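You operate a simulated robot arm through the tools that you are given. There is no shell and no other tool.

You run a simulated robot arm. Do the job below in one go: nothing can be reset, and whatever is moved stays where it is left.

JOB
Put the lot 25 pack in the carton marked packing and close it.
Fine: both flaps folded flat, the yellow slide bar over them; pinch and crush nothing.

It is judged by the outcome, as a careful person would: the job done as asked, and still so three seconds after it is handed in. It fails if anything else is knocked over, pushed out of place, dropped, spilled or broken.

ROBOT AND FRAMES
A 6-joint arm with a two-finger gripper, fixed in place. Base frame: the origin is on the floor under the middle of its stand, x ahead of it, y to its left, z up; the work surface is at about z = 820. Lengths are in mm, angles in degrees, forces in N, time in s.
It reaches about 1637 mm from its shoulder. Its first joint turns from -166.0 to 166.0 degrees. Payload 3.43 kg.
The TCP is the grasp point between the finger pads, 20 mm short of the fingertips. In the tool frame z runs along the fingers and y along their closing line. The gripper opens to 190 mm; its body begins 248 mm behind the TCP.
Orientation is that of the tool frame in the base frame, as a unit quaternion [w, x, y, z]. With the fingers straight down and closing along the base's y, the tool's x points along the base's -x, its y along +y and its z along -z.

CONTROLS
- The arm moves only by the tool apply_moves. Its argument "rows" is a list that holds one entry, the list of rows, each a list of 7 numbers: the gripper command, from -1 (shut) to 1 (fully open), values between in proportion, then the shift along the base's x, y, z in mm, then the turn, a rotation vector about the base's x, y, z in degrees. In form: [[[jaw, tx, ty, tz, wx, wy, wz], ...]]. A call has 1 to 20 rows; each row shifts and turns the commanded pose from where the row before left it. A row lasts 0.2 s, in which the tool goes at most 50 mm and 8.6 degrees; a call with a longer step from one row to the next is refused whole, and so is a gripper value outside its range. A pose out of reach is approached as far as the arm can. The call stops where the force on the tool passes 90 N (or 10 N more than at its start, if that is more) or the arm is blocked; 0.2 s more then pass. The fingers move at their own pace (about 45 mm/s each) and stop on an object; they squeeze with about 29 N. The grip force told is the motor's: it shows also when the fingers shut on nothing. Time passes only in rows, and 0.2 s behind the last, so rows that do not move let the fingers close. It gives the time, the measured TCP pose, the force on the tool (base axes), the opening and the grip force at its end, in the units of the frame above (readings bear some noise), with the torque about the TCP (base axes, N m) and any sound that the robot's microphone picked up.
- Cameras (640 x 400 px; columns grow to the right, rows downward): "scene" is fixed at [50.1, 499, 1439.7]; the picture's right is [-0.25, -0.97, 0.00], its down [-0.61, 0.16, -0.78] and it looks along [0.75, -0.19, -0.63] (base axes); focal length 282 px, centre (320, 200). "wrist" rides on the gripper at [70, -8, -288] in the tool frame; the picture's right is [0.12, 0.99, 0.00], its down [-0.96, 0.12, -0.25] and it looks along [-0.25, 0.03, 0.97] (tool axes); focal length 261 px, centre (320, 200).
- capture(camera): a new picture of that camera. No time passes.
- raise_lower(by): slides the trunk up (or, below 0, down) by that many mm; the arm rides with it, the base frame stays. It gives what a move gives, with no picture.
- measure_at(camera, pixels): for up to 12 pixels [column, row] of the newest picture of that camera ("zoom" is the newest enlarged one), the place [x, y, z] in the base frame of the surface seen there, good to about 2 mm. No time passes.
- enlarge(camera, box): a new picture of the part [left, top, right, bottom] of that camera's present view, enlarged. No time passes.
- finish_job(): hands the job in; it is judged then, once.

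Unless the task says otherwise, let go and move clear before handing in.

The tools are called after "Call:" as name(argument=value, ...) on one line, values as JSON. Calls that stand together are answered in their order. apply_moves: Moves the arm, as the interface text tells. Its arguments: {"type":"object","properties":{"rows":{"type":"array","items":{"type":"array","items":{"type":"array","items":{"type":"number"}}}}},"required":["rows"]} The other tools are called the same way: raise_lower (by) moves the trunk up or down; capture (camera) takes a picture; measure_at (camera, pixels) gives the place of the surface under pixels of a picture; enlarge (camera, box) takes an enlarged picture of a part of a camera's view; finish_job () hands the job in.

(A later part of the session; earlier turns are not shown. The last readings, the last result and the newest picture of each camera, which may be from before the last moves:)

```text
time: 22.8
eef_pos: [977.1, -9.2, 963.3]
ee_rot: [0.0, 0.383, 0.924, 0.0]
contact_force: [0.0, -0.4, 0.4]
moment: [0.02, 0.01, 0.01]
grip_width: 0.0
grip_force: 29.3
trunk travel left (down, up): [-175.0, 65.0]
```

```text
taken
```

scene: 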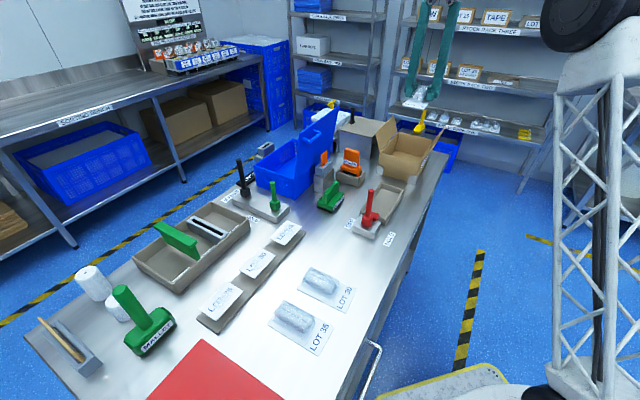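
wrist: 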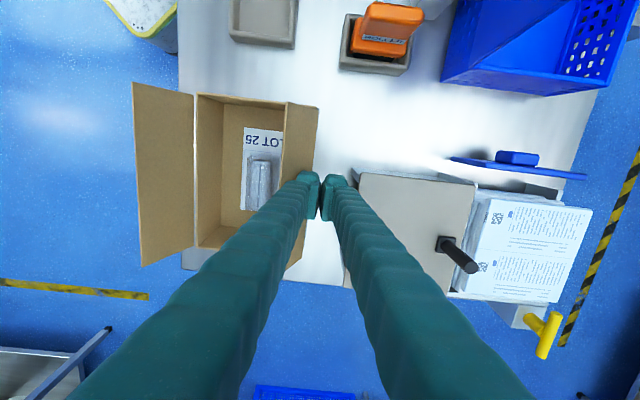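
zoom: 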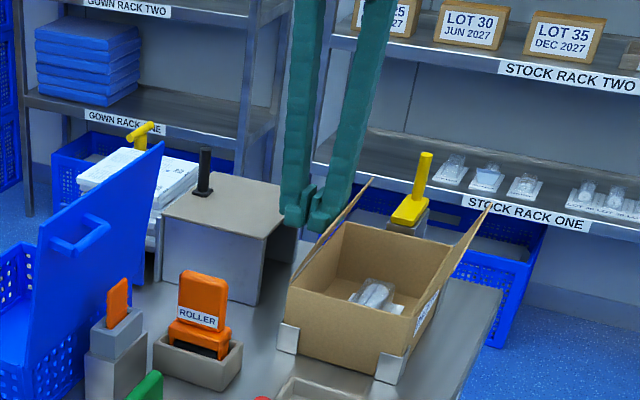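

The flap moved with nearly no force and is now about vertical. I'll continue along an arc over the top, inward and down, to around 65°.

Call:
apply_moves(rows=[[[-1, -7, -7, 0, 0, 0, 0], [-1, -7, -7, 0, 0, 0, 0], [-1, -7, -7, 0, 0, 0, 0], [-1, -5, -5, -5, 0, 0, 0], [-1, -5, -5, -7, 0, 0, 0], [-1, 0, 0, 0, 0, 0, 0]]])

Call:
enlarge(camera="scene", box=[320, 60, 460, 190])

Call:
capture(camera="wrist")

```text
time: 24.2
eef_pos: [946.6, -39.5, 952.5]
ee_rot: [0.0, 0.382, 0.924, -0.001]
contact_force: [0.4, -0.3, 0.0]
moment: [0.03, 0.01, -0.01]
grip_width: 0.0
grip_force: 28.9
trunk travel left (down, up): [-175.0, 65.0]
```

```text
3.08 times, centred on (390, 125) of scene
```

zoom: 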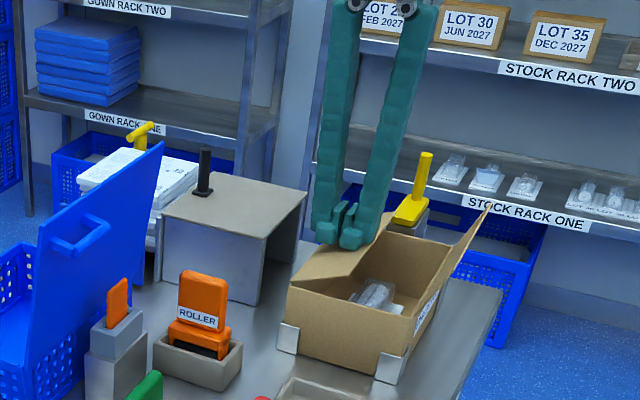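

```text
taken
```

wrist: 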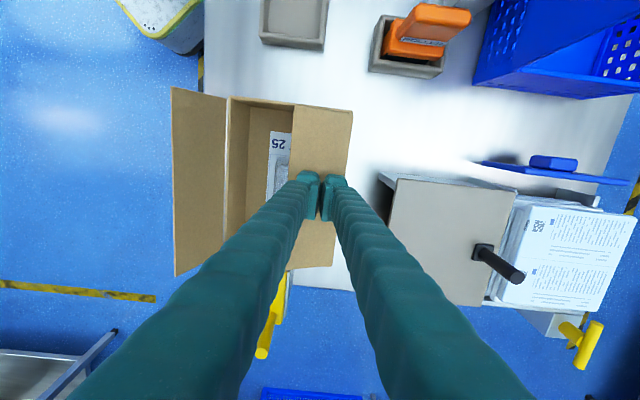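

The flap is folded to about 65° with no resistance. I'll continue down toward flat, then lift off a little to see if it springs back.

Call:
apply_moves(rows=[[[-1, -3.5, -3.5, -6, 0, 0, 0], [-1, -3.5, -3.5, -6, 0, 0, 0], [-1, 0, 0, -5, 0, 0, 0], [-1, 0, 0, -3, 0, 0, 0], [-1, 0, 0, 0, 0, 0, 0]]])

Call:
enlarge(camera="scene", box=[320, 60, 460, 190])

```text
time: 25.4
eef_pos: [938.6, -45.3, 935.9]
ee_rot: [0.002, 0.382, 0.924, 0.0]
contact_force: [-1.7, 0.2, 24.0]
moment: [0.15, -0.1, 0.03]
grip_width: 6.0
grip_force: 34.3
trunk travel left (down, up): [-175.0, 65.0]
```

```text
3.08 times, centred on (390, 125) of scene
```

zoom: 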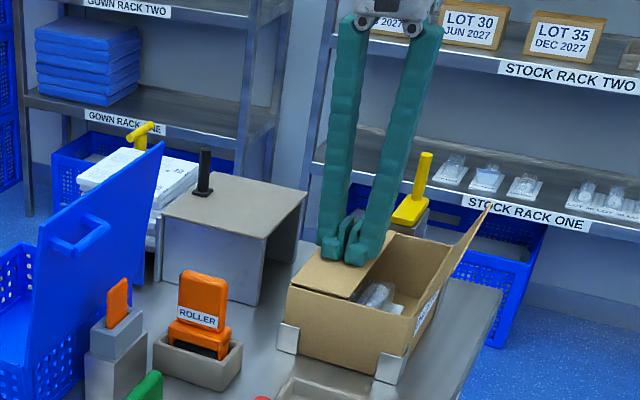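

The flap is flat under the tips with 24 N; that's enough. I'll lift a few mm at once, then look whether the flap stays.

Call:
apply_moves(rows=[[[-1, 0, 0, 3, 0, 0, 0], [-1, 0, 0, 5, 0, 0, 0], [-1, 0, 0, 10, 0, 0, 0], [-1, 0, 0, 15, 0, 0, 0], [-1, 0, 0, 0, 0, 0, 0], [-1, 0, 0, 0, 0, 0, 0]]])

Call:
enlarge(camera="scene", box=[320, 60, 460, 190])

Call:
capture(camera="wrist")

```text
time: 26.8
eef_pos: [939.1, -46.5, 964.6]
ee_rot: [0.0, 0.383, 0.924, 0.001]
contact_force: [-0.2, 1.1, -1.1]
moment: [-0.01, -0.03, 0.0]
grip_width: 0.0
grip_force: 34.5
trunk travel left (down, up): [-175.0, 65.0]
```

```text
3.08 times, centred on (390, 125) of scene
```

zoom: 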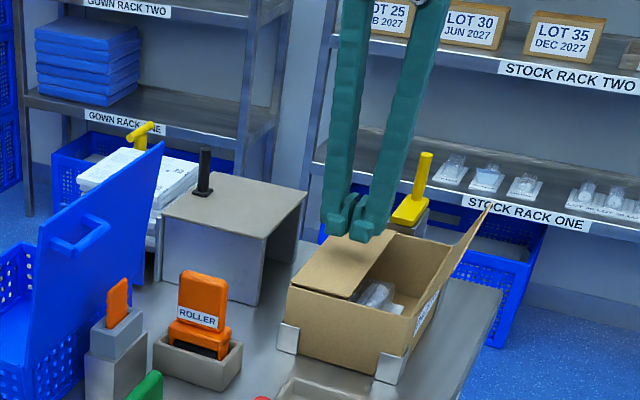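

```text
taken
```

wrist: 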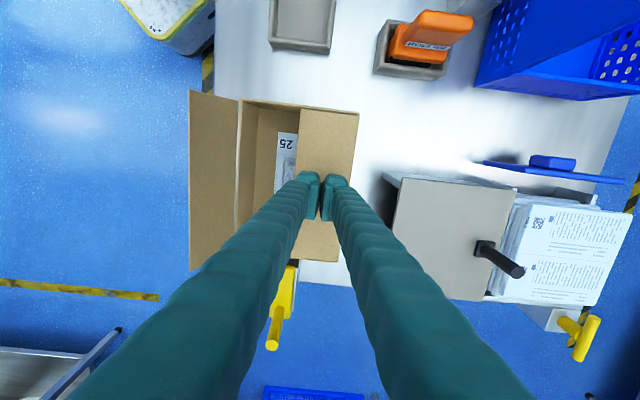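

The left flap stays nearly flat after release. I'll measure its free edge height and hinge height to see how flat it lies.

Call:
enlarge(camera="scene", box=[370, 120, 450, 190])

Call:
measure_at(camera="zoom", pixels=[[80, 220], [120, 232], [175, 250], [220, 215], [260, 170], [290, 145], [150, 215], [110, 190], [180, 190], [140, 150], [200, 240], [240, 130]])

Call:
measure_at(camera="wrist", pixels=[[303, 115], [352, 118], [330, 140], [300, 160], [345, 160], [305, 255], [330, 255], [200, 100], [200, 250], [240, 105], [235, 200], [290, 245]])

```text
5.71 times, centred on (410, 155) of scene
```

zoom: 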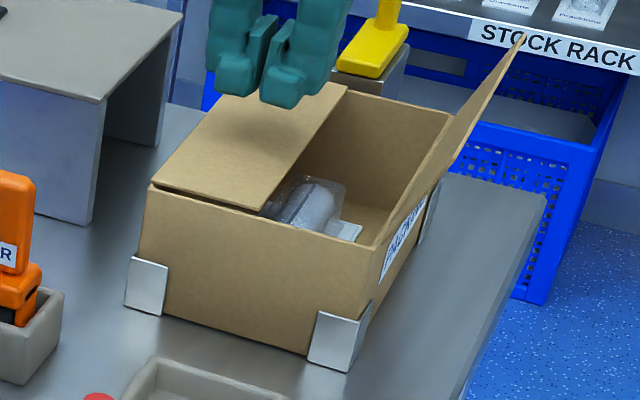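

```text
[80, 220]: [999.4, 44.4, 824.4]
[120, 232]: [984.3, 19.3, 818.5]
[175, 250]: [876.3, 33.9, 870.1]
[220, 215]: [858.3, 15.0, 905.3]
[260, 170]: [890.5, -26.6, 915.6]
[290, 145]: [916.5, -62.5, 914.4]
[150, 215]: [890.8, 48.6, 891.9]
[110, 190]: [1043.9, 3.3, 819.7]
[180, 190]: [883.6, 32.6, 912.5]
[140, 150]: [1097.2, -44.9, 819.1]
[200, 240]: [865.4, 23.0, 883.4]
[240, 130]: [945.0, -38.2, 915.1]
```

```text
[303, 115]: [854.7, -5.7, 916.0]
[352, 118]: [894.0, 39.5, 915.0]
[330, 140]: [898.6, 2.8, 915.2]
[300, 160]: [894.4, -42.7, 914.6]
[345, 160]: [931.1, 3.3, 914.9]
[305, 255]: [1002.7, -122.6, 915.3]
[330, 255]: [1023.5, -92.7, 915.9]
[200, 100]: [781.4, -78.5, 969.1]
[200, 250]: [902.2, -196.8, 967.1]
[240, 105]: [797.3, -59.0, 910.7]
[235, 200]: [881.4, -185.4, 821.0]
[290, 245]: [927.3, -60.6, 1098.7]
```

The left flap lies flat at z≈915 along its whole face, so flaps stay where they're put. Now I'll go over and come down outside the right flap.

Call:
apply_moves(rows=[[[-1, 0, 0, 45, 0, 0, 0], [-1, 0, 0, 45, 0, 0, 0], [-1, -26, -26.6, 5, 0, 0, 0], [-1, -26, -26.6, 0, 0, 0, 0], [-1, -26, -26.6, 0, 0, 0, 0], [-1, -26, -26.6, 0, 0, 0, 0], [-1, -27, -27.6, 0, 0, 0, 0], [-1, 0, 0, -45, 0, 0, 0], [-1, 0, 0, -30, 0, 0, 0], [-1, 0, 0, -20, 0, 0, 0], [-1, 0, 0, 0, 0, 0, 0]]])

Call:
enlarge(camera="scene", box=[340, 60, 480, 190])

Call:
capture(camera="wrist")

```text
time: 29.2
eef_pos: [809.0, -179.6, 965.1]
ee_rot: [0.001, 0.383, 0.924, 0.0]
contact_force: [-0.6, -0.3, 0.0]
moment: [-0.03, 0.0, -0.01]
grip_width: 0.0
grip_force: 33.9
trunk travel left (down, up): [-175.0, 65.0]
```

```text
3.08 times, centred on (410, 125) of scene
```

zoom: 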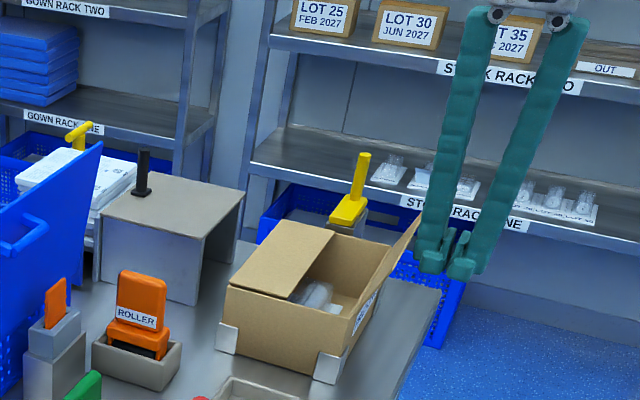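

```text
taken
```

wrist: 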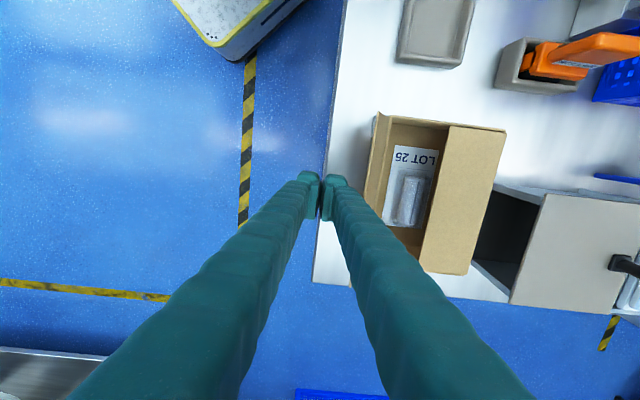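

The fingers are outside the right flap at v≈−148. I'll mirror the same arc: push in to vertical, then over and inward to about 65°.

Call:
apply_moves(rows=[[[-1, 9.9, 9.9, 0, 0, 0, 0], [-1, 9.9, 9.9, 0, 0, 0, 0], [-1, 9.9, 9.9, 0, 0, 0, 0], [-1, 9.9, 9.9, 0, 0, 0, 0], [-1, 7, 7, 0, 0, 0, 0], [-1, 7, 7, 0, 0, 0, 0], [-1, 7, 7, 0, 0, 0, 0], [-1, 5, 5, -5, 0, 0, 0], [-1, 5, 5, -7, 0, 0, 0], [-1, 0, 0, 0, 0, 0, 0]]])

Call:
enlarge(camera="scene", box=[340, 60, 480, 190])

Call:
capture(camera="wrist")

```text
time: 31.4
eef_pos: [878.6, -110.0, 954.3]
ee_rot: [0.0, 0.382, 0.924, 0.0]
contact_force: [0.0, 0.0, 0.5]
moment: [-0.03, -0.03, 0.03]
grip_width: 0.0
grip_force: 34.2
trunk travel left (down, up): [-175.0, 65.0]
```

```text
3.08 times, centred on (410, 125) of scene
```

zoom: 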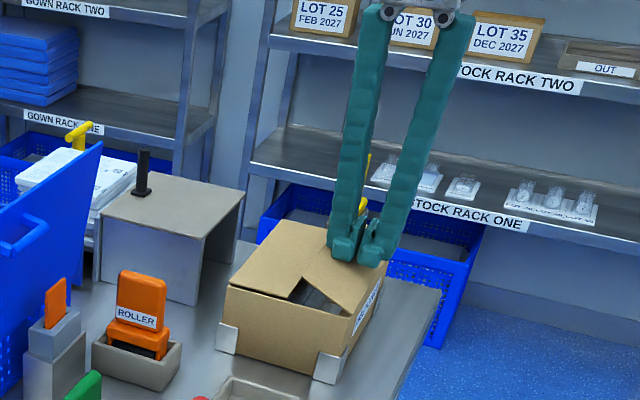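

```text
taken
```

wrist: 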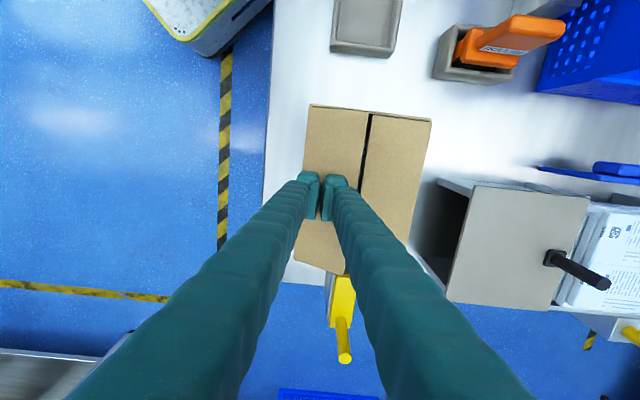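

The right flap is tilted at about 65°, seam visible at wrist (367,140), clear of the left flap. I'll lay it down to TCP z≈935 where it should be flat.

Call:
apply_moves(rows=[[[-1, 3.5, 3.5, -6, 0, 0, 0], [-1, 3.5, 3.5, -6, 0, 0, 0], [-1, 0, 0, -5, 0, 0, 0], [-1, 0, 0, -3, 0, 0, 0], [-1, 0, 0, 0, 0, 0, 0]]])

Call:
enlarge(camera="scene", box=[340, 60, 480, 190])

```text
time: 32.6
eef_pos: [886.6, -102.5, 935.4]
ee_rot: [0.001, 0.382, 0.924, 0.0]
contact_force: [2.5, -0.5, 12.3]
moment: [-0.05, 0.0, 0.01]
grip_width: 6.0
grip_force: 34.0
trunk travel left (down, up): [-175.0, 65.0]
```

```text
3.08 times, centred on (410, 125) of scene
```

zoom: 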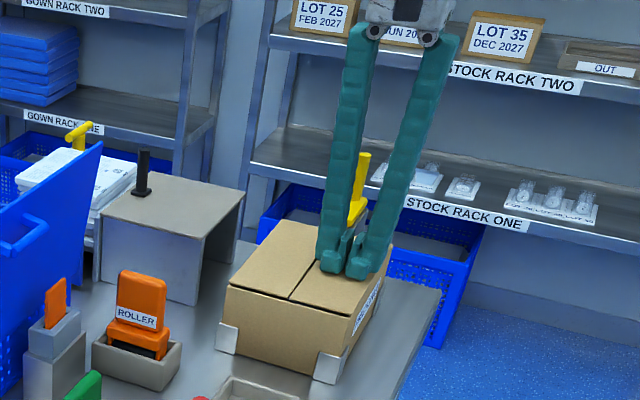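

The right flap is down with 12 N. I'll lift off and look at both flaps and the bar.

Call:
apply_moves(rows=[[[-1, 0, 0, 3, 0, 0, 0], [-1, 0, 0, 6, 0, 0, 0], [-1, 0, 0, 15, 0, 0, 0], [-1, 0, 0, 40, 0, 0, 0], [-1, 0, 0, 45, 0, 0, 0], [-1, 0, 0, 45, 0, 0, 0], [-1, 0, 0, 0, 0, 0, 0]]])

Call:
enlarge(camera="scene", box=[360, 100, 450, 190])

Call:
capture(camera="wrist")

Call:
measure_at(camera="zoom", pixels=[[180, 200], [240, 220], [270, 240], [320, 250], [360, 200], [300, 150], [330, 170], [230, 260], [255, 265]])

```text
time: 34.2
eef_pos: [884.9, -100.8, 1087.5]
ee_rot: [0.0, 0.382, 0.924, 0.001]
contact_force: [0.2, 0.2, -0.1]
moment: [-0.02, -0.05, 0.01]
grip_width: 0.2
grip_force: 34.9
trunk travel left (down, up): [-175.0, 65.0]
```

```text
4.44 times, centred on (405, 145) of scene
```

zoom: 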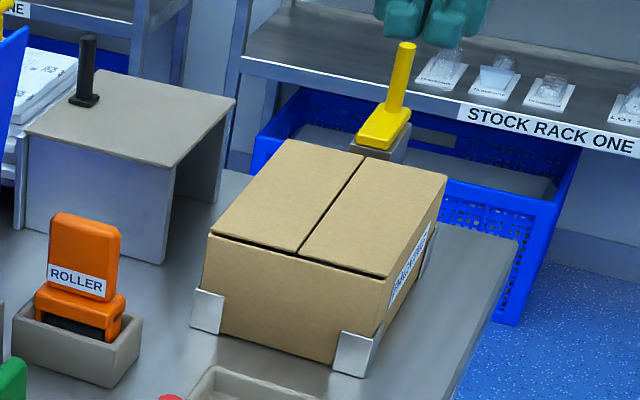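

```text
taken
```

wrist: 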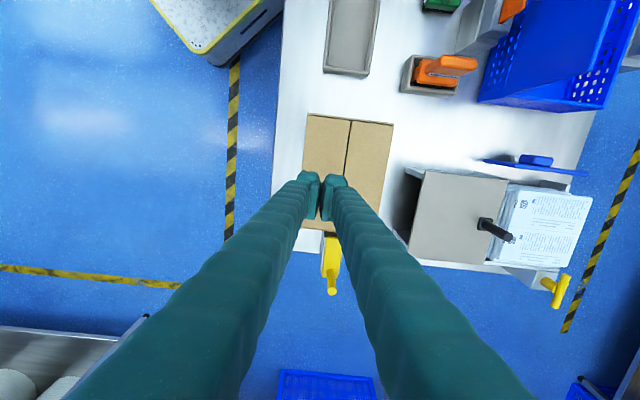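

```text
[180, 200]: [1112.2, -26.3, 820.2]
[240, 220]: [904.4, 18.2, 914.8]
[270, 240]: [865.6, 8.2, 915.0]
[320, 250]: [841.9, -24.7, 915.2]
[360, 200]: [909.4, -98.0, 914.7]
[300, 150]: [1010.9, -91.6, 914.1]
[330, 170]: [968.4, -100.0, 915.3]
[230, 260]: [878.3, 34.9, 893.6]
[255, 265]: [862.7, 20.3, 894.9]
```

Both flaps lie flat at z≈915 with an even seam. Now I'll inspect the yellow bar and its bracket closely.

Call:
enlarge(camera="scene", box=[400, 105, 432, 140])

Call:
measure_at(camera="zoom", pixels=[[150, 60], [160, 200], [140, 230], [90, 280], [130, 320], [200, 240], [230, 255], [85, 300], [60, 290], [150, 330], [100, 330], [190, 290]])

Call:
enlarge(camera="wrist", box=[290, 210, 370, 310])

```text
11.43 times, centred on (416, 122) of scene
```

zoom: 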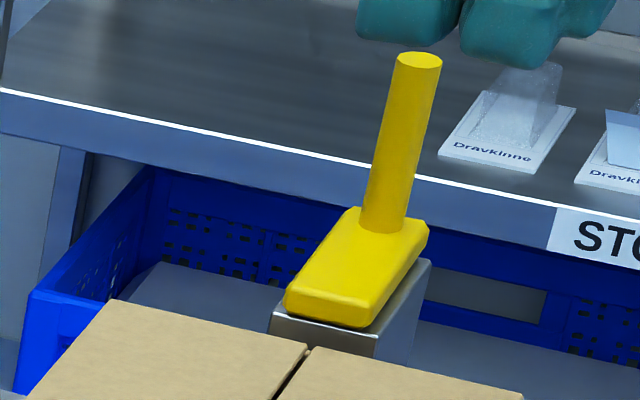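

```text
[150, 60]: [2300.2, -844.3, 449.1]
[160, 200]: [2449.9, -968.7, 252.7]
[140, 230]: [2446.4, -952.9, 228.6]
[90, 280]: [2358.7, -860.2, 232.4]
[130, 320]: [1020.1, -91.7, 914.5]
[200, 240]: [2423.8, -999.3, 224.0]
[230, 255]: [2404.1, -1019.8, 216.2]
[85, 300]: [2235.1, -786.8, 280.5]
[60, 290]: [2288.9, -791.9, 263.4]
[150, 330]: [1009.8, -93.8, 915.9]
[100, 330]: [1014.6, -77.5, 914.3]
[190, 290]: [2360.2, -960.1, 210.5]
```

```text
4.00 times, centred on (330, 260) of wrist
```

zoom: 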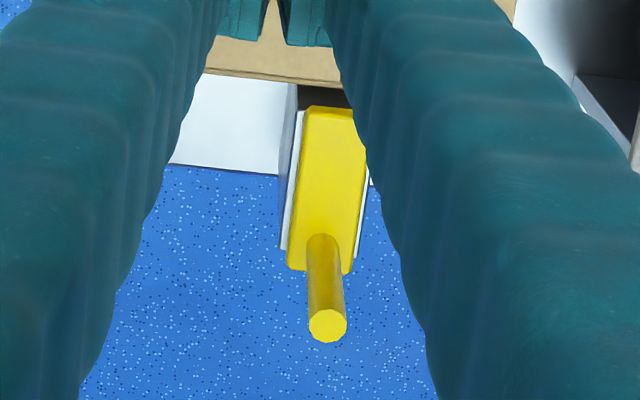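

I need the bar's front-face and bracket heights relative to the flap tops (z≈915). I'll measure on the high zoom of the scene.

Call:
enlarge(camera="scene", box=[400, 105, 432, 140])

Call:
measure_at(camera="zoom", pixels=[[290, 300], [325, 318], [360, 322], [285, 312], [280, 320], [330, 335], [375, 340], [420, 270], [390, 325], [345, 290], [300, 290], [360, 312]])

Call:
measure_at(camera="zoom", pixels=[[418, 62], [400, 140], [385, 225], [345, 215], [420, 235], [365, 260], [270, 335], [300, 345], [320, 360], [340, 355], [425, 140], [375, 140]])

```text
11.43 times, centred on (416, 122) of scene
```

zoom: 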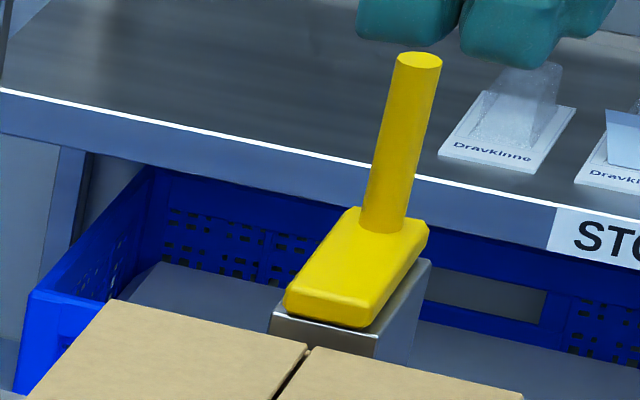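

```text
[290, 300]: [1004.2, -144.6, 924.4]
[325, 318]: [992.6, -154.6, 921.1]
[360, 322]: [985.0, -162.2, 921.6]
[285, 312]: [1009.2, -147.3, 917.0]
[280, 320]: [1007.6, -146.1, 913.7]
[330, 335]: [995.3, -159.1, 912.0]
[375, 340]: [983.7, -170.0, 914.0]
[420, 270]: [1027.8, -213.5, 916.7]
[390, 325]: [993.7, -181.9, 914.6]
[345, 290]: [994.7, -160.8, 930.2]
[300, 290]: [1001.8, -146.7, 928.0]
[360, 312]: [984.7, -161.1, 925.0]
```

```text
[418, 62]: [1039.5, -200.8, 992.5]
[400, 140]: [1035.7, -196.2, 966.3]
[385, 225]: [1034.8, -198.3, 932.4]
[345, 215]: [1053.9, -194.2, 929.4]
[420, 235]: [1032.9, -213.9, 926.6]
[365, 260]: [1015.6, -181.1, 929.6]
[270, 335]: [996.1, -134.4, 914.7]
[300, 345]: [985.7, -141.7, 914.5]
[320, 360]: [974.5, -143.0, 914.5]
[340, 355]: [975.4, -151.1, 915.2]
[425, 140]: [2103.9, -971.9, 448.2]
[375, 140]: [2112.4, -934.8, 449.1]
```

Bar bottom is about z 917, just above the flaps (915); the handle's axis is at about (1040.5,−200.5), z 930–993. I'll open to ~60 mm and move above the handle, keeping the same yaw so the fingers straddle it across the sliding direction.

Call:
apply_moves(rows=[[[-0.37, 31.1, -19.9, 0, 0, 0, 0], [-0.37, 31.1, -19.9, 0, 0, 0, 0], [-0.37, 31.1, -19.9, 0, 0, 0, 0], [-0.37, 31.1, -19.9, 0, 0, 0, 0], [-0.37, 31.1, -19.9, 0, 0, 0, 0], [-0.37, 0, 0, 0, 0, 0, 0]]])

Call:
capture(camera="wrist")

Call:
enlarge(camera="scene", box=[370, 60, 460, 150])

```text
time: 35.6
eef_pos: [1040.4, -200.1, 1088.0]
ee_rot: [0.003, 0.383, 0.924, 0.001]
contact_force: [1.2, 0.4, -0.4]
moment: [0.08, 0.1, -0.01]
grip_width: 59.8
grip_force: 0.0
out of reach, approached as far as the arm can: row 5
trunk travel left (down, up): [-175.0, 65.0]
```

```text
taken
```

wrist: 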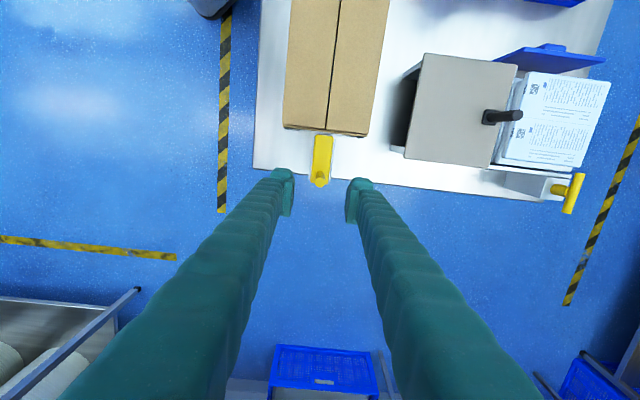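

```text
4.44 times, centred on (415, 105) of scene
```

zoom: 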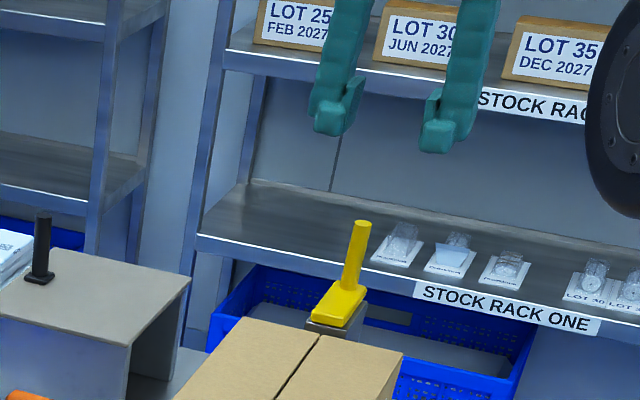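

The tool is centred above the handle (wrist 320,180 between the tips), but row 5 was near the arm's reach limit. I'll check whether going down relieves that, with a small 30 mm descent.

Call:
apply_moves(rows=[[[-0.37, 0, 0, -15, 0, 0, 0], [-0.37, 0, 0, -15, 0, 0, 0], [-0.37, 0, 0, 0, 0, 0, 0]]])

```text
time: 36.4
eef_pos: [1039.3, -202.0, 1056.8]
ee_rot: [0.0, 0.383, 0.924, 0.0]
contact_force: [0.3, 0.2, 0.2]
moment: [-0.01, -0.02, 0.01]
grip_width: 59.9
grip_force: 0.0
trunk travel left (down, up): [-175.0, 65.0]
```

Within reach now and orientation is exact. I'll continue down to TCP z≈963, with tips 15 mm above the bar.

Call:
apply_moves(rows=[[[-0.37, 0, 0, -30, 0, 0, 0], [-0.37, 0, 0, -30, 0, 0, 0], [-0.37, 0, 0, -20, 0, 0, 0], [-0.37, 0, 0, -13, 0, 0, 0], [-0.37, 0, 0, 0, 0, 0, 0]]])

Call:
enlarge(camera="wrist", box=[250, 110, 390, 250])

Call:
enlarge(camera="scene", box=[380, 80, 450, 150])

```text
time: 37.6
eef_pos: [1039.6, -201.8, 963.6]
ee_rot: [-0.001, 0.383, 0.924, -0.001]
contact_force: [-0.3, 0.0, 0.9]
moment: [0.02, -0.01, 0.01]
grip_width: 59.8
grip_force: 0.0
trunk travel left (down, up): [-175.0, 65.0]
```

```text
2.86 times, centred on (320, 180) of wrist
```

zoom: 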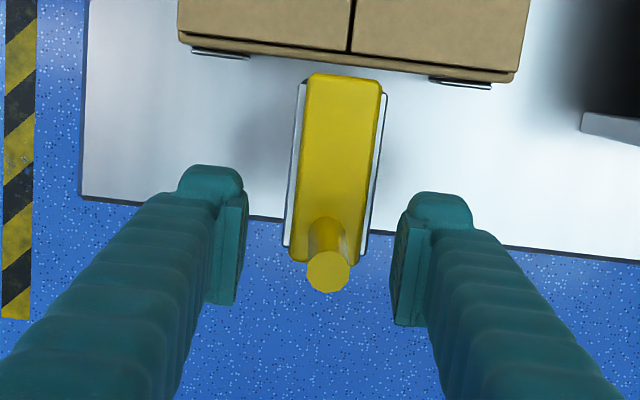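

```text
5.71 times, centred on (415, 115) of scene
```

zoom: 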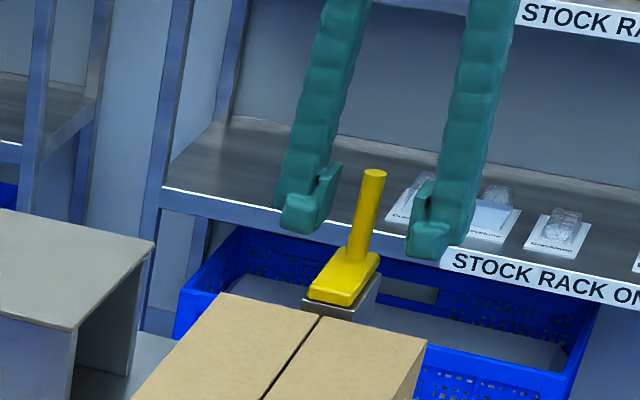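

The handle is centred between the pads. I'll close on it gently.

Call:
apply_moves(rows=[[[-0.6, 0, 0, 0, 0, 0, 0], [-0.72, 0, 0, 0, 0, 0, 0], [-0.78, 0, 0, 0, 0, 0, 0], [-0.82, 0, 0, 0, 0, 0, 0], [-0.86, 0, 0, 0, 0, 0, 0], [-0.86, 0, 0, 0, 0, 0, 0]]])

Call:
enlarge(camera="scene", box=[380, 80, 450, 150])

```text
time: 39.0
eef_pos: [1039.8, -201.5, 963.9]
ee_rot: [0.0, 0.383, 0.924, 0.0]
contact_force: [7.3, 8.6, 0.4]
moment: [0.1, -0.01, 0.0]
grip_width: 19.3
grip_force: 5.5
trunk travel left (down, up): [-175.0, 65.0]
```

```text
5.71 times, centred on (415, 115) of scene
```

zoom: 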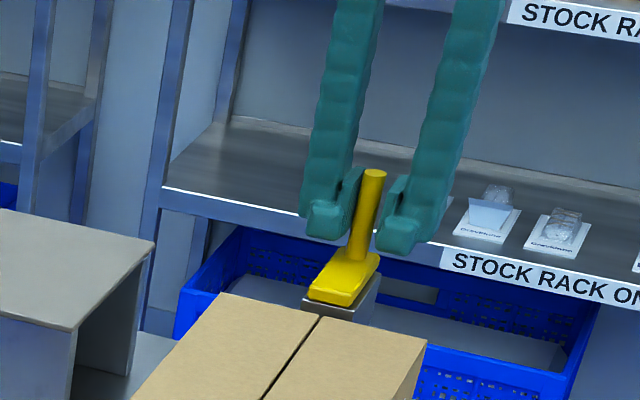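

The jaws are on the handle (19.3 mm), with an 11 N side force toward +v showing I'm slightly off centre. I'll shift about 1.5 mm in +v while the grip settles.

Call:
apply_moves(rows=[[[-0.86, 0.6, 0.6, 0, 0, 0, 0], [-0.88, 0.6, 0.6, 0, 0, 0, 0], [-0.88, 0, 0, 0, 0, 0, 0]]])

```text
time: 39.8
eef_pos: [1039.7, -200.7, 963.5]
ee_rot: [0.0, 0.383, 0.924, 0.0]
contact_force: [7.4, 7.7, 5.4]
moment: [0.1, -0.1, -0.01]
grip_width: 17.3
grip_force: 4.9
trunk travel left (down, up): [-175.0, 65.0]
```

The width went to 17.3 mm with a steady side force; I'll look closely at how the pads sit on the handle.

Call:
enlarge(camera="wrist", box=[270, 130, 370, 230])

Call:
enlarge(camera="scene", box=[395, 90, 440, 140])

```text
4.00 times, centred on (320, 180) of wrist
```

zoom: 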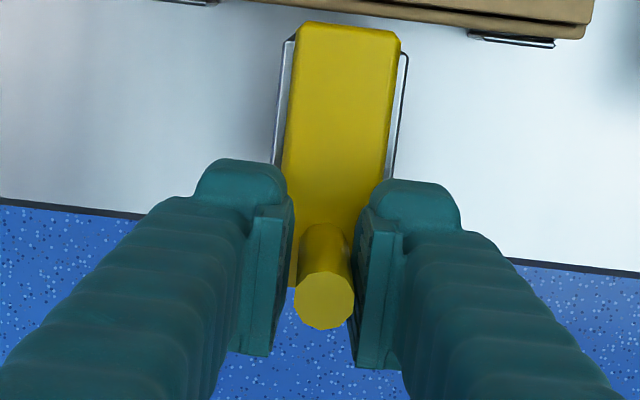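

```text
8.00 times, centred on (418, 115) of scene
```

zoom: 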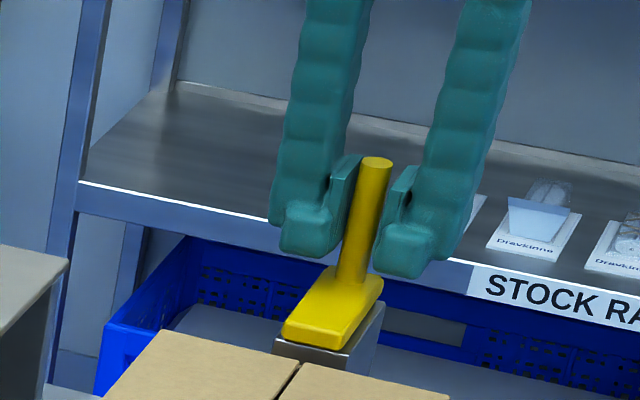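

The +v finger touches the handle while the other has a small gap. I'll shift another 2 mm in +v and check the side force drops.

Call:
apply_moves(rows=[[[-0.88, 0.8, 0.8, 0, 0, 0, 0], [-0.88, 0.6, 0.6, 0, 0, 0, 0], [-0.88, 0, 0, 0, 0, 0, 0], [-0.88, 0, 0, 0, 0, 0, 0]]])

```text
time: 40.8
eef_pos: [1040.9, -198.4, 962.3]
ee_rot: [0.0, 0.383, 0.924, 0.0]
contact_force: [4.3, 4.8, 2.6]
moment: [0.05, -0.08, -0.03]
grip_width: 14.3
grip_force: 45.5
trunk travel left (down, up): [-175.0, 65.0]
```

Both pads are now on the handle (14.3 mm). I'll begin sliding along −u, first 10 mm, watching the force.

Call:
apply_moves(rows=[[[-0.88, 0.4, 0.4, 0, 0, 0, 0], [-0.88, -2.1, 2.1, 0, 0, 0, 0], [-0.88, -2.1, 2.1, 0, 0, 0, 0], [-0.88, -2.8, 2.8, 0, 0, 0, 0], [-0.88, 0, 0, 0, 0, 0, 0]]])

Call:
enlarge(camera="scene", box=[375, 90, 440, 150])

Call:
enlarge(camera="wrist", box=[250, 110, 390, 250])

```text
time: 42.0
eef_pos: [1033.9, -193.1, 961.6]
ee_rot: [-0.001, 0.383, 0.924, 0.0]
contact_force: [-3.8, -4.0, -5.4]
moment: [-0.07, 0.04, -0.02]
grip_width: 14.3
grip_force: 44.9
trunk travel left (down, up): [-175.0, 65.0]
```

```text
6.67 times, centred on (408, 120) of scene
```

zoom: 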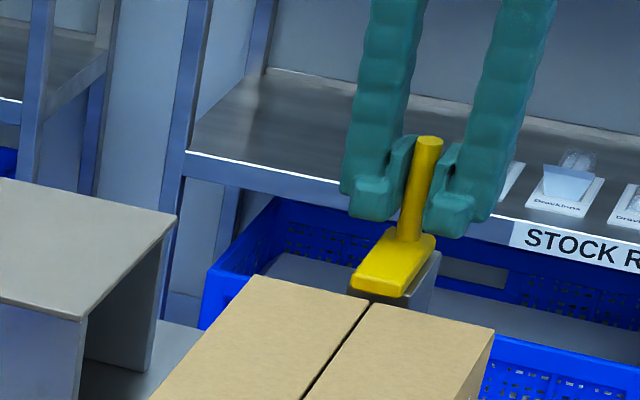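

```text
2.86 times, centred on (320, 180) of wrist
```

zoom: 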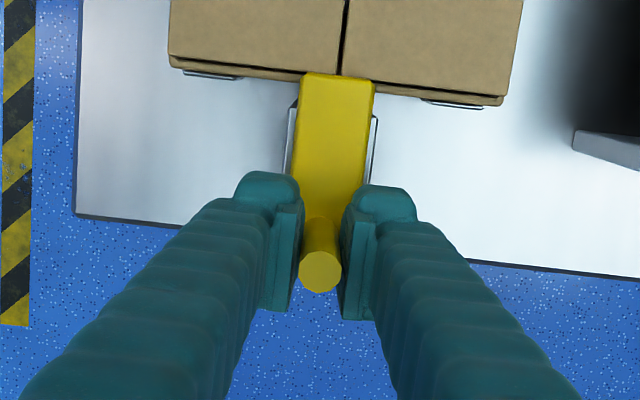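

The bar slides freely with small forces, its nose now at the carton's edge and above the flap tops. I'll continue another 12 mm and check it rides over the flaps rather than catching them.

Call:
apply_moves(rows=[[[-0.88, -2.4, 1.8, 0, 0, 0, 0], [-0.88, -2.1, 2.1, 0, 0, 0, 0], [-0.88, -2.1, 2.1, 0, 0, 0, 0], [-0.88, -2.1, 2.1, 0, 0, 0, 0], [-0.88, 0, 0, 0, 0, 0, 0]]])

Call:
enlarge(camera="scene", box=[375, 90, 440, 150])

Call:
enlarge(camera="wrist", box=[250, 90, 390, 230])

```text
time: 43.2
eef_pos: [1025.6, -184.1, 961.7]
ee_rot: [0.0, 0.384, 0.923, 0.0]
contact_force: [-4.0, -4.4, -0.8]
moment: [-0.2, -0.15, -0.01]
grip_width: 14.4
grip_force: 45.0
trunk travel left (down, up): [-175.0, 65.0]
```

```text
6.67 times, centred on (408, 120) of scene
```

zoom: 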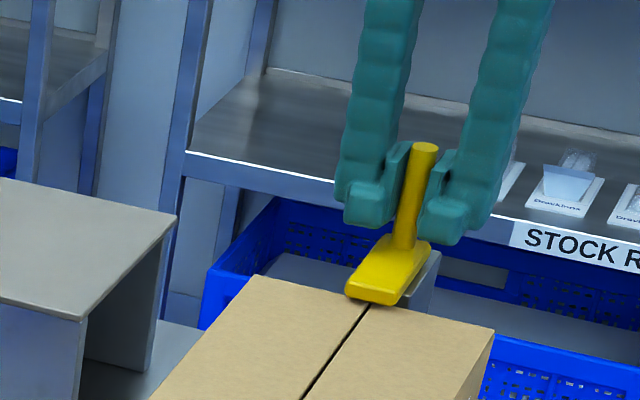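

```text
2.86 times, centred on (320, 160) of wrist
```

zoom: 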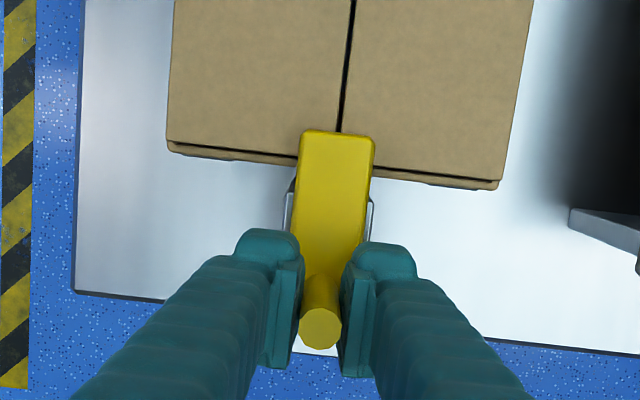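

The nose is riding over both flaps without catching and forces stay under 6 N. I'll continue about 30 mm.

Call:
apply_moves(rows=[[[-0.88, -2.8, 2.4, 0, 0, 0, 0], [-0.88, -2.8, 2.8, 0, 0, 0, 0], [-0.88, -2.8, 2.8, 0, 0, 0, 0], [-0.88, -2.8, 2.8, 0, 0, 0, 0], [-0.88, -2.8, 2.8, 0, 0, 0, 0], [-0.88, -2.8, 2.8, 0, 0, 0, 0], [-0.88, -2.8, 2.8, 0, 0, 0, 0], [-0.88, 0, 0, 0, 0, 0, 0]]])

Call:
enlarge(camera="scene", box=[375, 90, 440, 150])

Call:
enlarge(camera="wrist", box=[250, 90, 390, 230])

```text
time: 45.0
eef_pos: [1007.1, -165.6, 961.8]
ee_rot: [0.0, 0.383, 0.924, 0.001]
contact_force: [-4.9, -4.7, 2.7]
moment: [-0.07, 0.0, 0.0]
grip_width: 14.2
grip_force: 45.4
trunk travel left (down, up): [-175.0, 65.0]
```

```text
6.67 times, centred on (408, 120) of scene
```

zoom: 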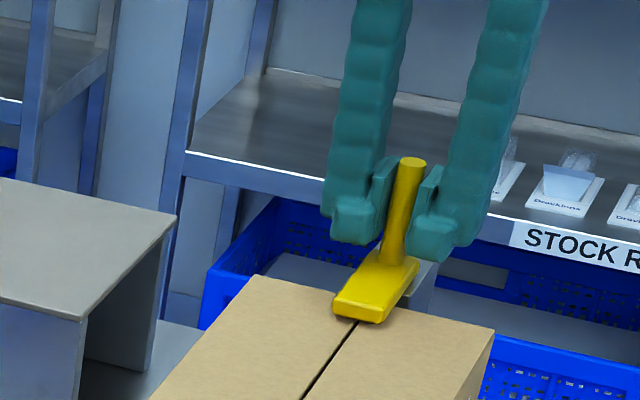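

```text
2.86 times, centred on (320, 160) of wrist
```

zoom: 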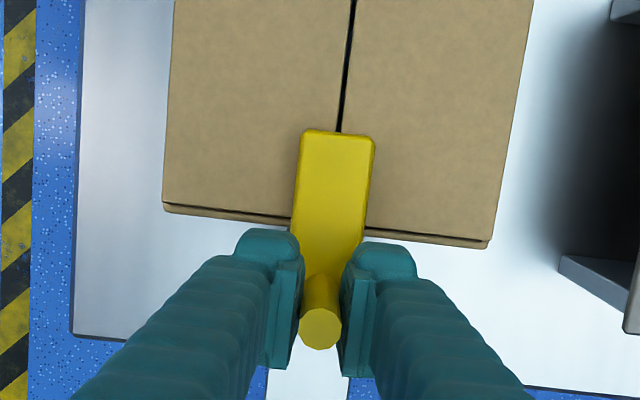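

It's moved 47 mm and still runs freely, nose over both flaps. I'll continue another 20 mm in small steps, watching for an end stop.

Call:
apply_moves(rows=[[[-0.88, -2.4, 1.8, 0, 0, 0, 0], [-0.88, -2.1, 2.1, 0, 0, 0, 0], [-0.88, -2.1, 2.1, 0, 0, 0, 0], [-0.88, -2.1, 2.1, 0, 0, 0, 0], [-0.88, -2.1, 2.1, 0, 0, 0, 0], [-0.88, 0, 0, 0, 0, 0, 0]]])

Call:
enlarge(camera="scene", box=[375, 90, 440, 150])

Call:
enlarge(camera="wrist", box=[250, 90, 390, 230])

```text
time: 46.4
eef_pos: [998.3, -155.7, 962.5]
ee_rot: [0.0, 0.383, 0.924, 0.001]
contact_force: [32.9, -23.1, 7.5]
moment: [-0.25, -0.33, 0.01]
grip_width: 15.0
grip_force: 45.0
trunk travel left (down, up): [-175.0, 65.0]
```

```text
6.67 times, centred on (408, 120) of scene
```

zoom: 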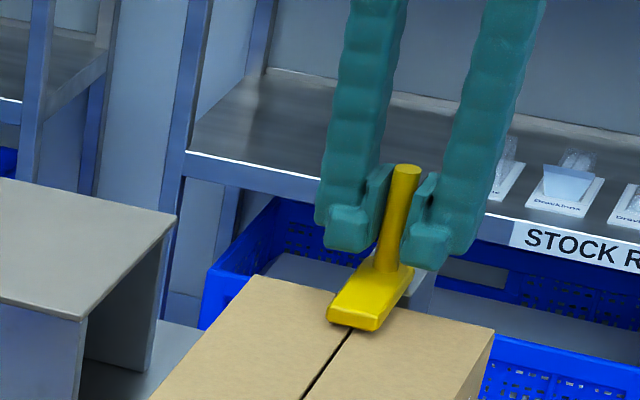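

```text
2.86 times, centred on (320, 160) of wrist
```

zoom: 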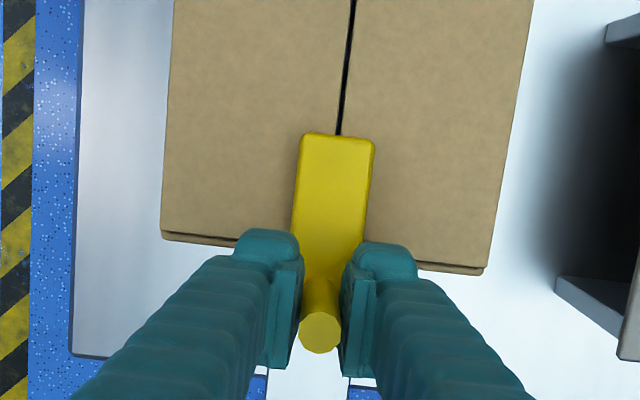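

A 40 N resistance along +u shows the bar has reached its end stop after 60 mm of travel. I'll ease off ~1 mm to relax the push, then check.

Call:
apply_moves(rows=[[[-0.88, 0.6, -0.9, 0, 0, 0, 0], [-0.88, 0, 0, 0, 0, 0, 0]]])

Call:
enlarge(camera="scene", box=[385, 100, 430, 150])

Call:
measure_at(camera="zoom", pixels=[[190, 255], [220, 262], [180, 240], [160, 240], [150, 280], [215, 290], [260, 285], [130, 200], [300, 250], [240, 230], [215, 275], [280, 350]])

```text
time: 47.0
eef_pos: [996.3, -155.2, 961.5]
ee_rot: [0.0, 0.383, 0.924, 0.0]
contact_force: [30.1, -21.1, 8.6]
moment: [-0.25, -0.37, 0.04]
grip_width: 14.4
grip_force: 45.4
trunk travel left (down, up): [-175.0, 65.0]
```

```text
8.00 times, centred on (408, 125) of scene
```

zoom: 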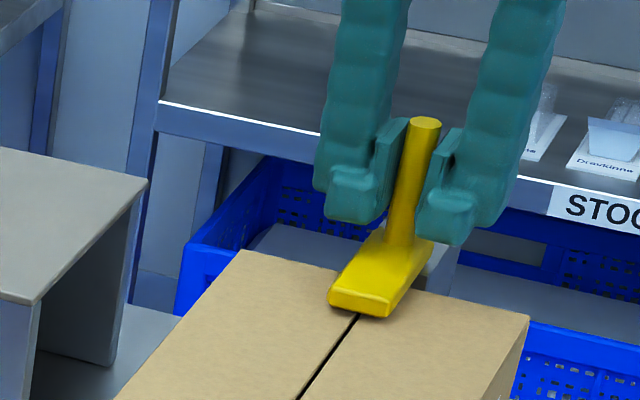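

```text
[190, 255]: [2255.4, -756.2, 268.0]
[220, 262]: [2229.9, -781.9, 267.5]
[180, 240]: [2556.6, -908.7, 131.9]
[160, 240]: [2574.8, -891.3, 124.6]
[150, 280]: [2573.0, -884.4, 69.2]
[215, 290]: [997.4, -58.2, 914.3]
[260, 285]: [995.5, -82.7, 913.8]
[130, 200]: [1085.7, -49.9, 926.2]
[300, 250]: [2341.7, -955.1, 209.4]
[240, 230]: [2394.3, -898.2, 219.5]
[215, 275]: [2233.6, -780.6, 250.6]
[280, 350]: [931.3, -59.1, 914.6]
```

The push is still 37 N. I'll measure the bar's nose and the flaps right around it to confirm this is the end stop and not the bar catching a flap.

Call:
measure_at(camera="zoom", pixels=[[340, 290], [375, 300], [360, 305], [335, 302], [385, 312], [360, 320], [345, 325], [310, 310], [410, 330], [425, 300], [400, 280], [425, 125]])

Call:
capture(camera="wrist")

Call:
measure_at(camera="wrist", pixels=[[338, 140], [328, 140], [350, 140], [360, 140], [315, 140], [370, 120], [310, 120], [340, 120], [345, 160], [330, 160], [310, 165], [375, 165]])

```text
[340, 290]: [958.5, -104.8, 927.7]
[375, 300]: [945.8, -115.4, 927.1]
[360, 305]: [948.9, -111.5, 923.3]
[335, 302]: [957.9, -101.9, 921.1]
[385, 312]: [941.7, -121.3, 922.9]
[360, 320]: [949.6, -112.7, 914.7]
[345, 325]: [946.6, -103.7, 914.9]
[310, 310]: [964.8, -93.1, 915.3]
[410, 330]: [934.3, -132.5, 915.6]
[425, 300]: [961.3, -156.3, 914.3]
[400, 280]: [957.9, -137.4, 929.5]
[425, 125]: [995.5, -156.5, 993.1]
```

```text
taken
```

wrist: 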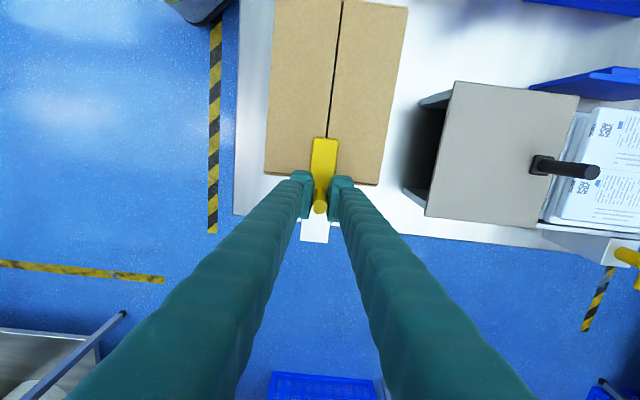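

```text
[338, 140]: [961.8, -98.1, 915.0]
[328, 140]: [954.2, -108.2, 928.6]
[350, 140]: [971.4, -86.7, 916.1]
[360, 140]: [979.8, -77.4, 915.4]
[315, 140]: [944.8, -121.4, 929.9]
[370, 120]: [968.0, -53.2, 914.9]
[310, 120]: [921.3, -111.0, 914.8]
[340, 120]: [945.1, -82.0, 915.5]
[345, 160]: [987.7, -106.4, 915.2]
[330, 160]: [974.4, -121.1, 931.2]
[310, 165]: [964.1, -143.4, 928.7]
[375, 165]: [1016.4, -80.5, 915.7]
```

The nose is at u≈51 (moved ~61 mm from 112), flaps all around read a flat 914–916, and the bar ran freely before stopping hard, so it's the end stop. I'll relax slightly and open the fingers, then see whether the bar stays.

Call:
apply_moves(rows=[[[-0.88, 0.5, -0.5, 0, 0, 0, 0], [-0.75, 0, 0, 0, 0, 0, 0], [-0.6, 0, 0, 0, 0, 0, 0], [-0.4, 0, 0, 0, 0, 0, 0], [-0.37, 0, 0, 0, 0, 0, 0], [-0.37, 0, 0, 0, 0, 0, 0]]])

Call:
enlarge(camera="scene", box=[375, 90, 440, 150])

Call:
enlarge(camera="wrist", box=[250, 90, 390, 230])

```text
time: 48.4
eef_pos: [997.0, -156.1, 961.8]
ee_rot: [-0.001, 0.383, 0.924, 0.001]
contact_force: [0.0, 0.0, -0.1]
moment: [0.02, 0.0, -0.03]
grip_width: 59.6
grip_force: 0.1
trunk travel left (down, up): [-175.0, 65.0]
```

```text
6.67 times, centred on (408, 120) of scene
```

zoom: 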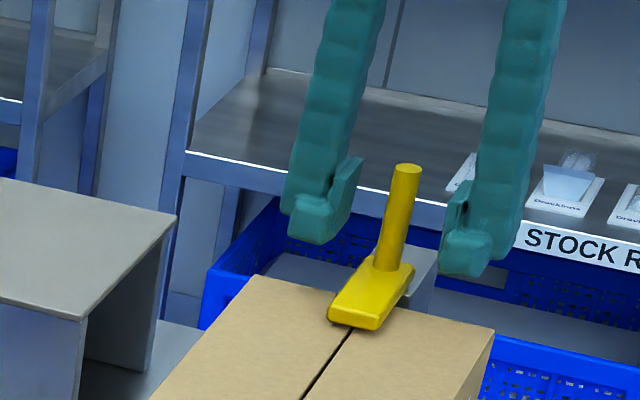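

```text
2.86 times, centred on (320, 160) of wrist
```

zoom: 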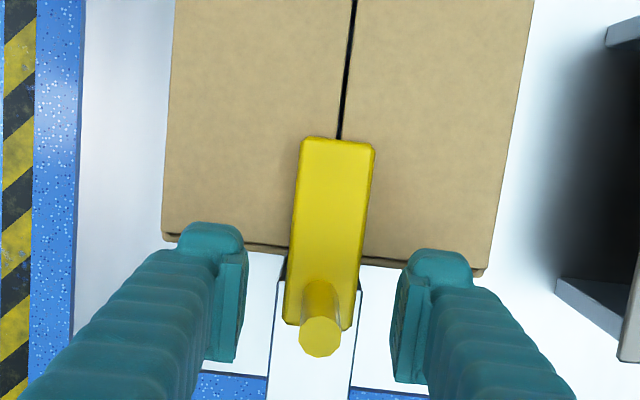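

The bar stays put over both flaps with the fingers open and no force. I'll rise straight up clear of the handle and move back, then inspect the final state.

Call:
apply_moves(rows=[[[-0.37, 0, 0, 20, 0, 0, 0], [-0.37, 0, 0, 35, 0, 0, 0], [-0.37, 0, 0, 40, 0, 0, 0], [-0.37, 0, 0, 40, 0, 0, 0], [-0.37, -20, 10, 30, 0, 0, 0], [-0.37, -35, 15, 20, 0, 0, 0], [-0.37, -35, 15, 0, 0, 0, 0], [-0.37, -35, 15, 0, 0, 0, 0], [-0.37, -35, 15, 0, 0, 0, 0], [-0.37, -35, 15, 0, 0, 0, 0], [-0.37, 0, 0, 0, 0, 0, 0], [-0.37, 0, 0, 0, 0, 0, 0], [-0.37, 0, 0, 0, 0, 0, 0]]])

Call:
capture(camera="scene")

Call:
enlarge(camera="scene", box=[360, 100, 450, 190])

Call:
capture(camera="wrist")

```text
time: 51.2
eef_pos: [803.3, -71.0, 1146.0]
ee_rot: [0.0, 0.383, 0.924, 0.001]
contact_force: [-0.5, -0.4, -0.4]
moment: [0.0, -0.03, 0.02]
grip_width: 59.8
grip_force: 0.0
trunk travel left (down, up): [-175.0, 65.0]
```

```text
taken
```

scene: 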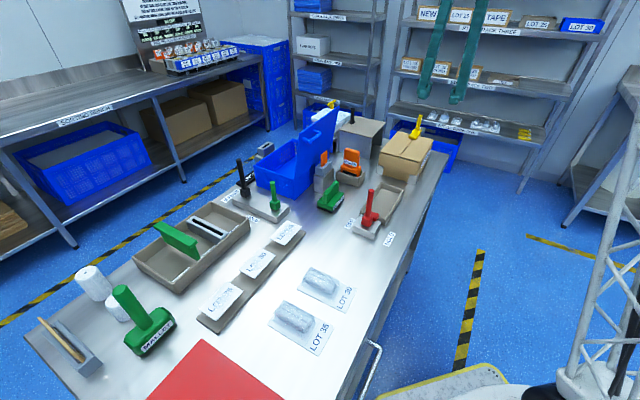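

```text
4.44 times, centred on (405, 145) of scene
```

zoom: 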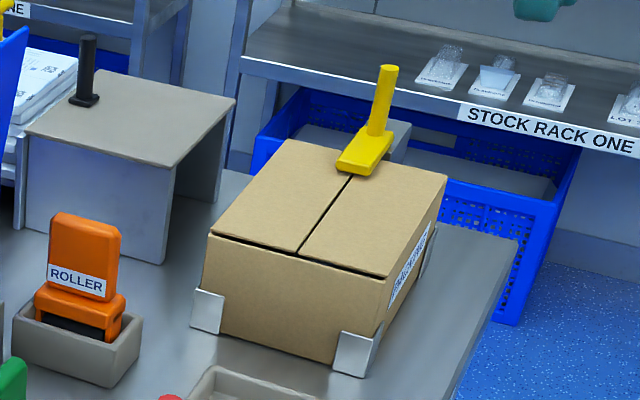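

```text
taken
```

wrist: 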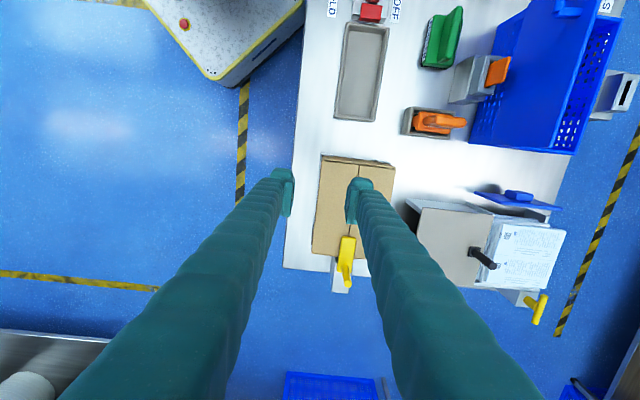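

Both flaps are flat with the yellow bar over the seam, and the other packs, lever and box look untouched. I'll do one last check of the carton's label and flap heights before handing in.

Call:
enlarge(camera="scene", box=[405, 140, 430, 175])

Call:
enlarge(camera="scene", box=[375, 105, 435, 170])

Call:
measure_at(camera="zoom", pixels=[[60, 265], [130, 190], [180, 150], [170, 270], [230, 190], [190, 295], [300, 290], [350, 220], [250, 280], [290, 230], [220, 200], [270, 165]])

```text
11.43 times, centred on (418, 158) of scene
```

zoom: 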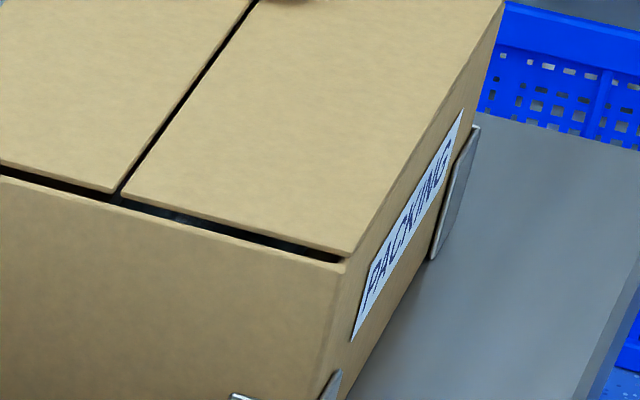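

```text
6.15 times, centred on (405, 138) of scene
```

zoom: 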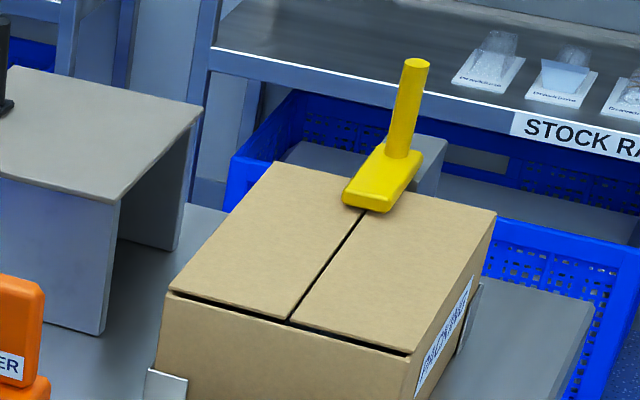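

```text
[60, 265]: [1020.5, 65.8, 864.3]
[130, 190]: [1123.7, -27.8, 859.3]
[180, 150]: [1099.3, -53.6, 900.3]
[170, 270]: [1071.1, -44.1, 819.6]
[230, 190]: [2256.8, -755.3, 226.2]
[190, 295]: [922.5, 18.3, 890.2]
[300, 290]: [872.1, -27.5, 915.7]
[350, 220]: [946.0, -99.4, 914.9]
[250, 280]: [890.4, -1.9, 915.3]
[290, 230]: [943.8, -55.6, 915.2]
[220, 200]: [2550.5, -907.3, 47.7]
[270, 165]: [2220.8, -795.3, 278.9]
```

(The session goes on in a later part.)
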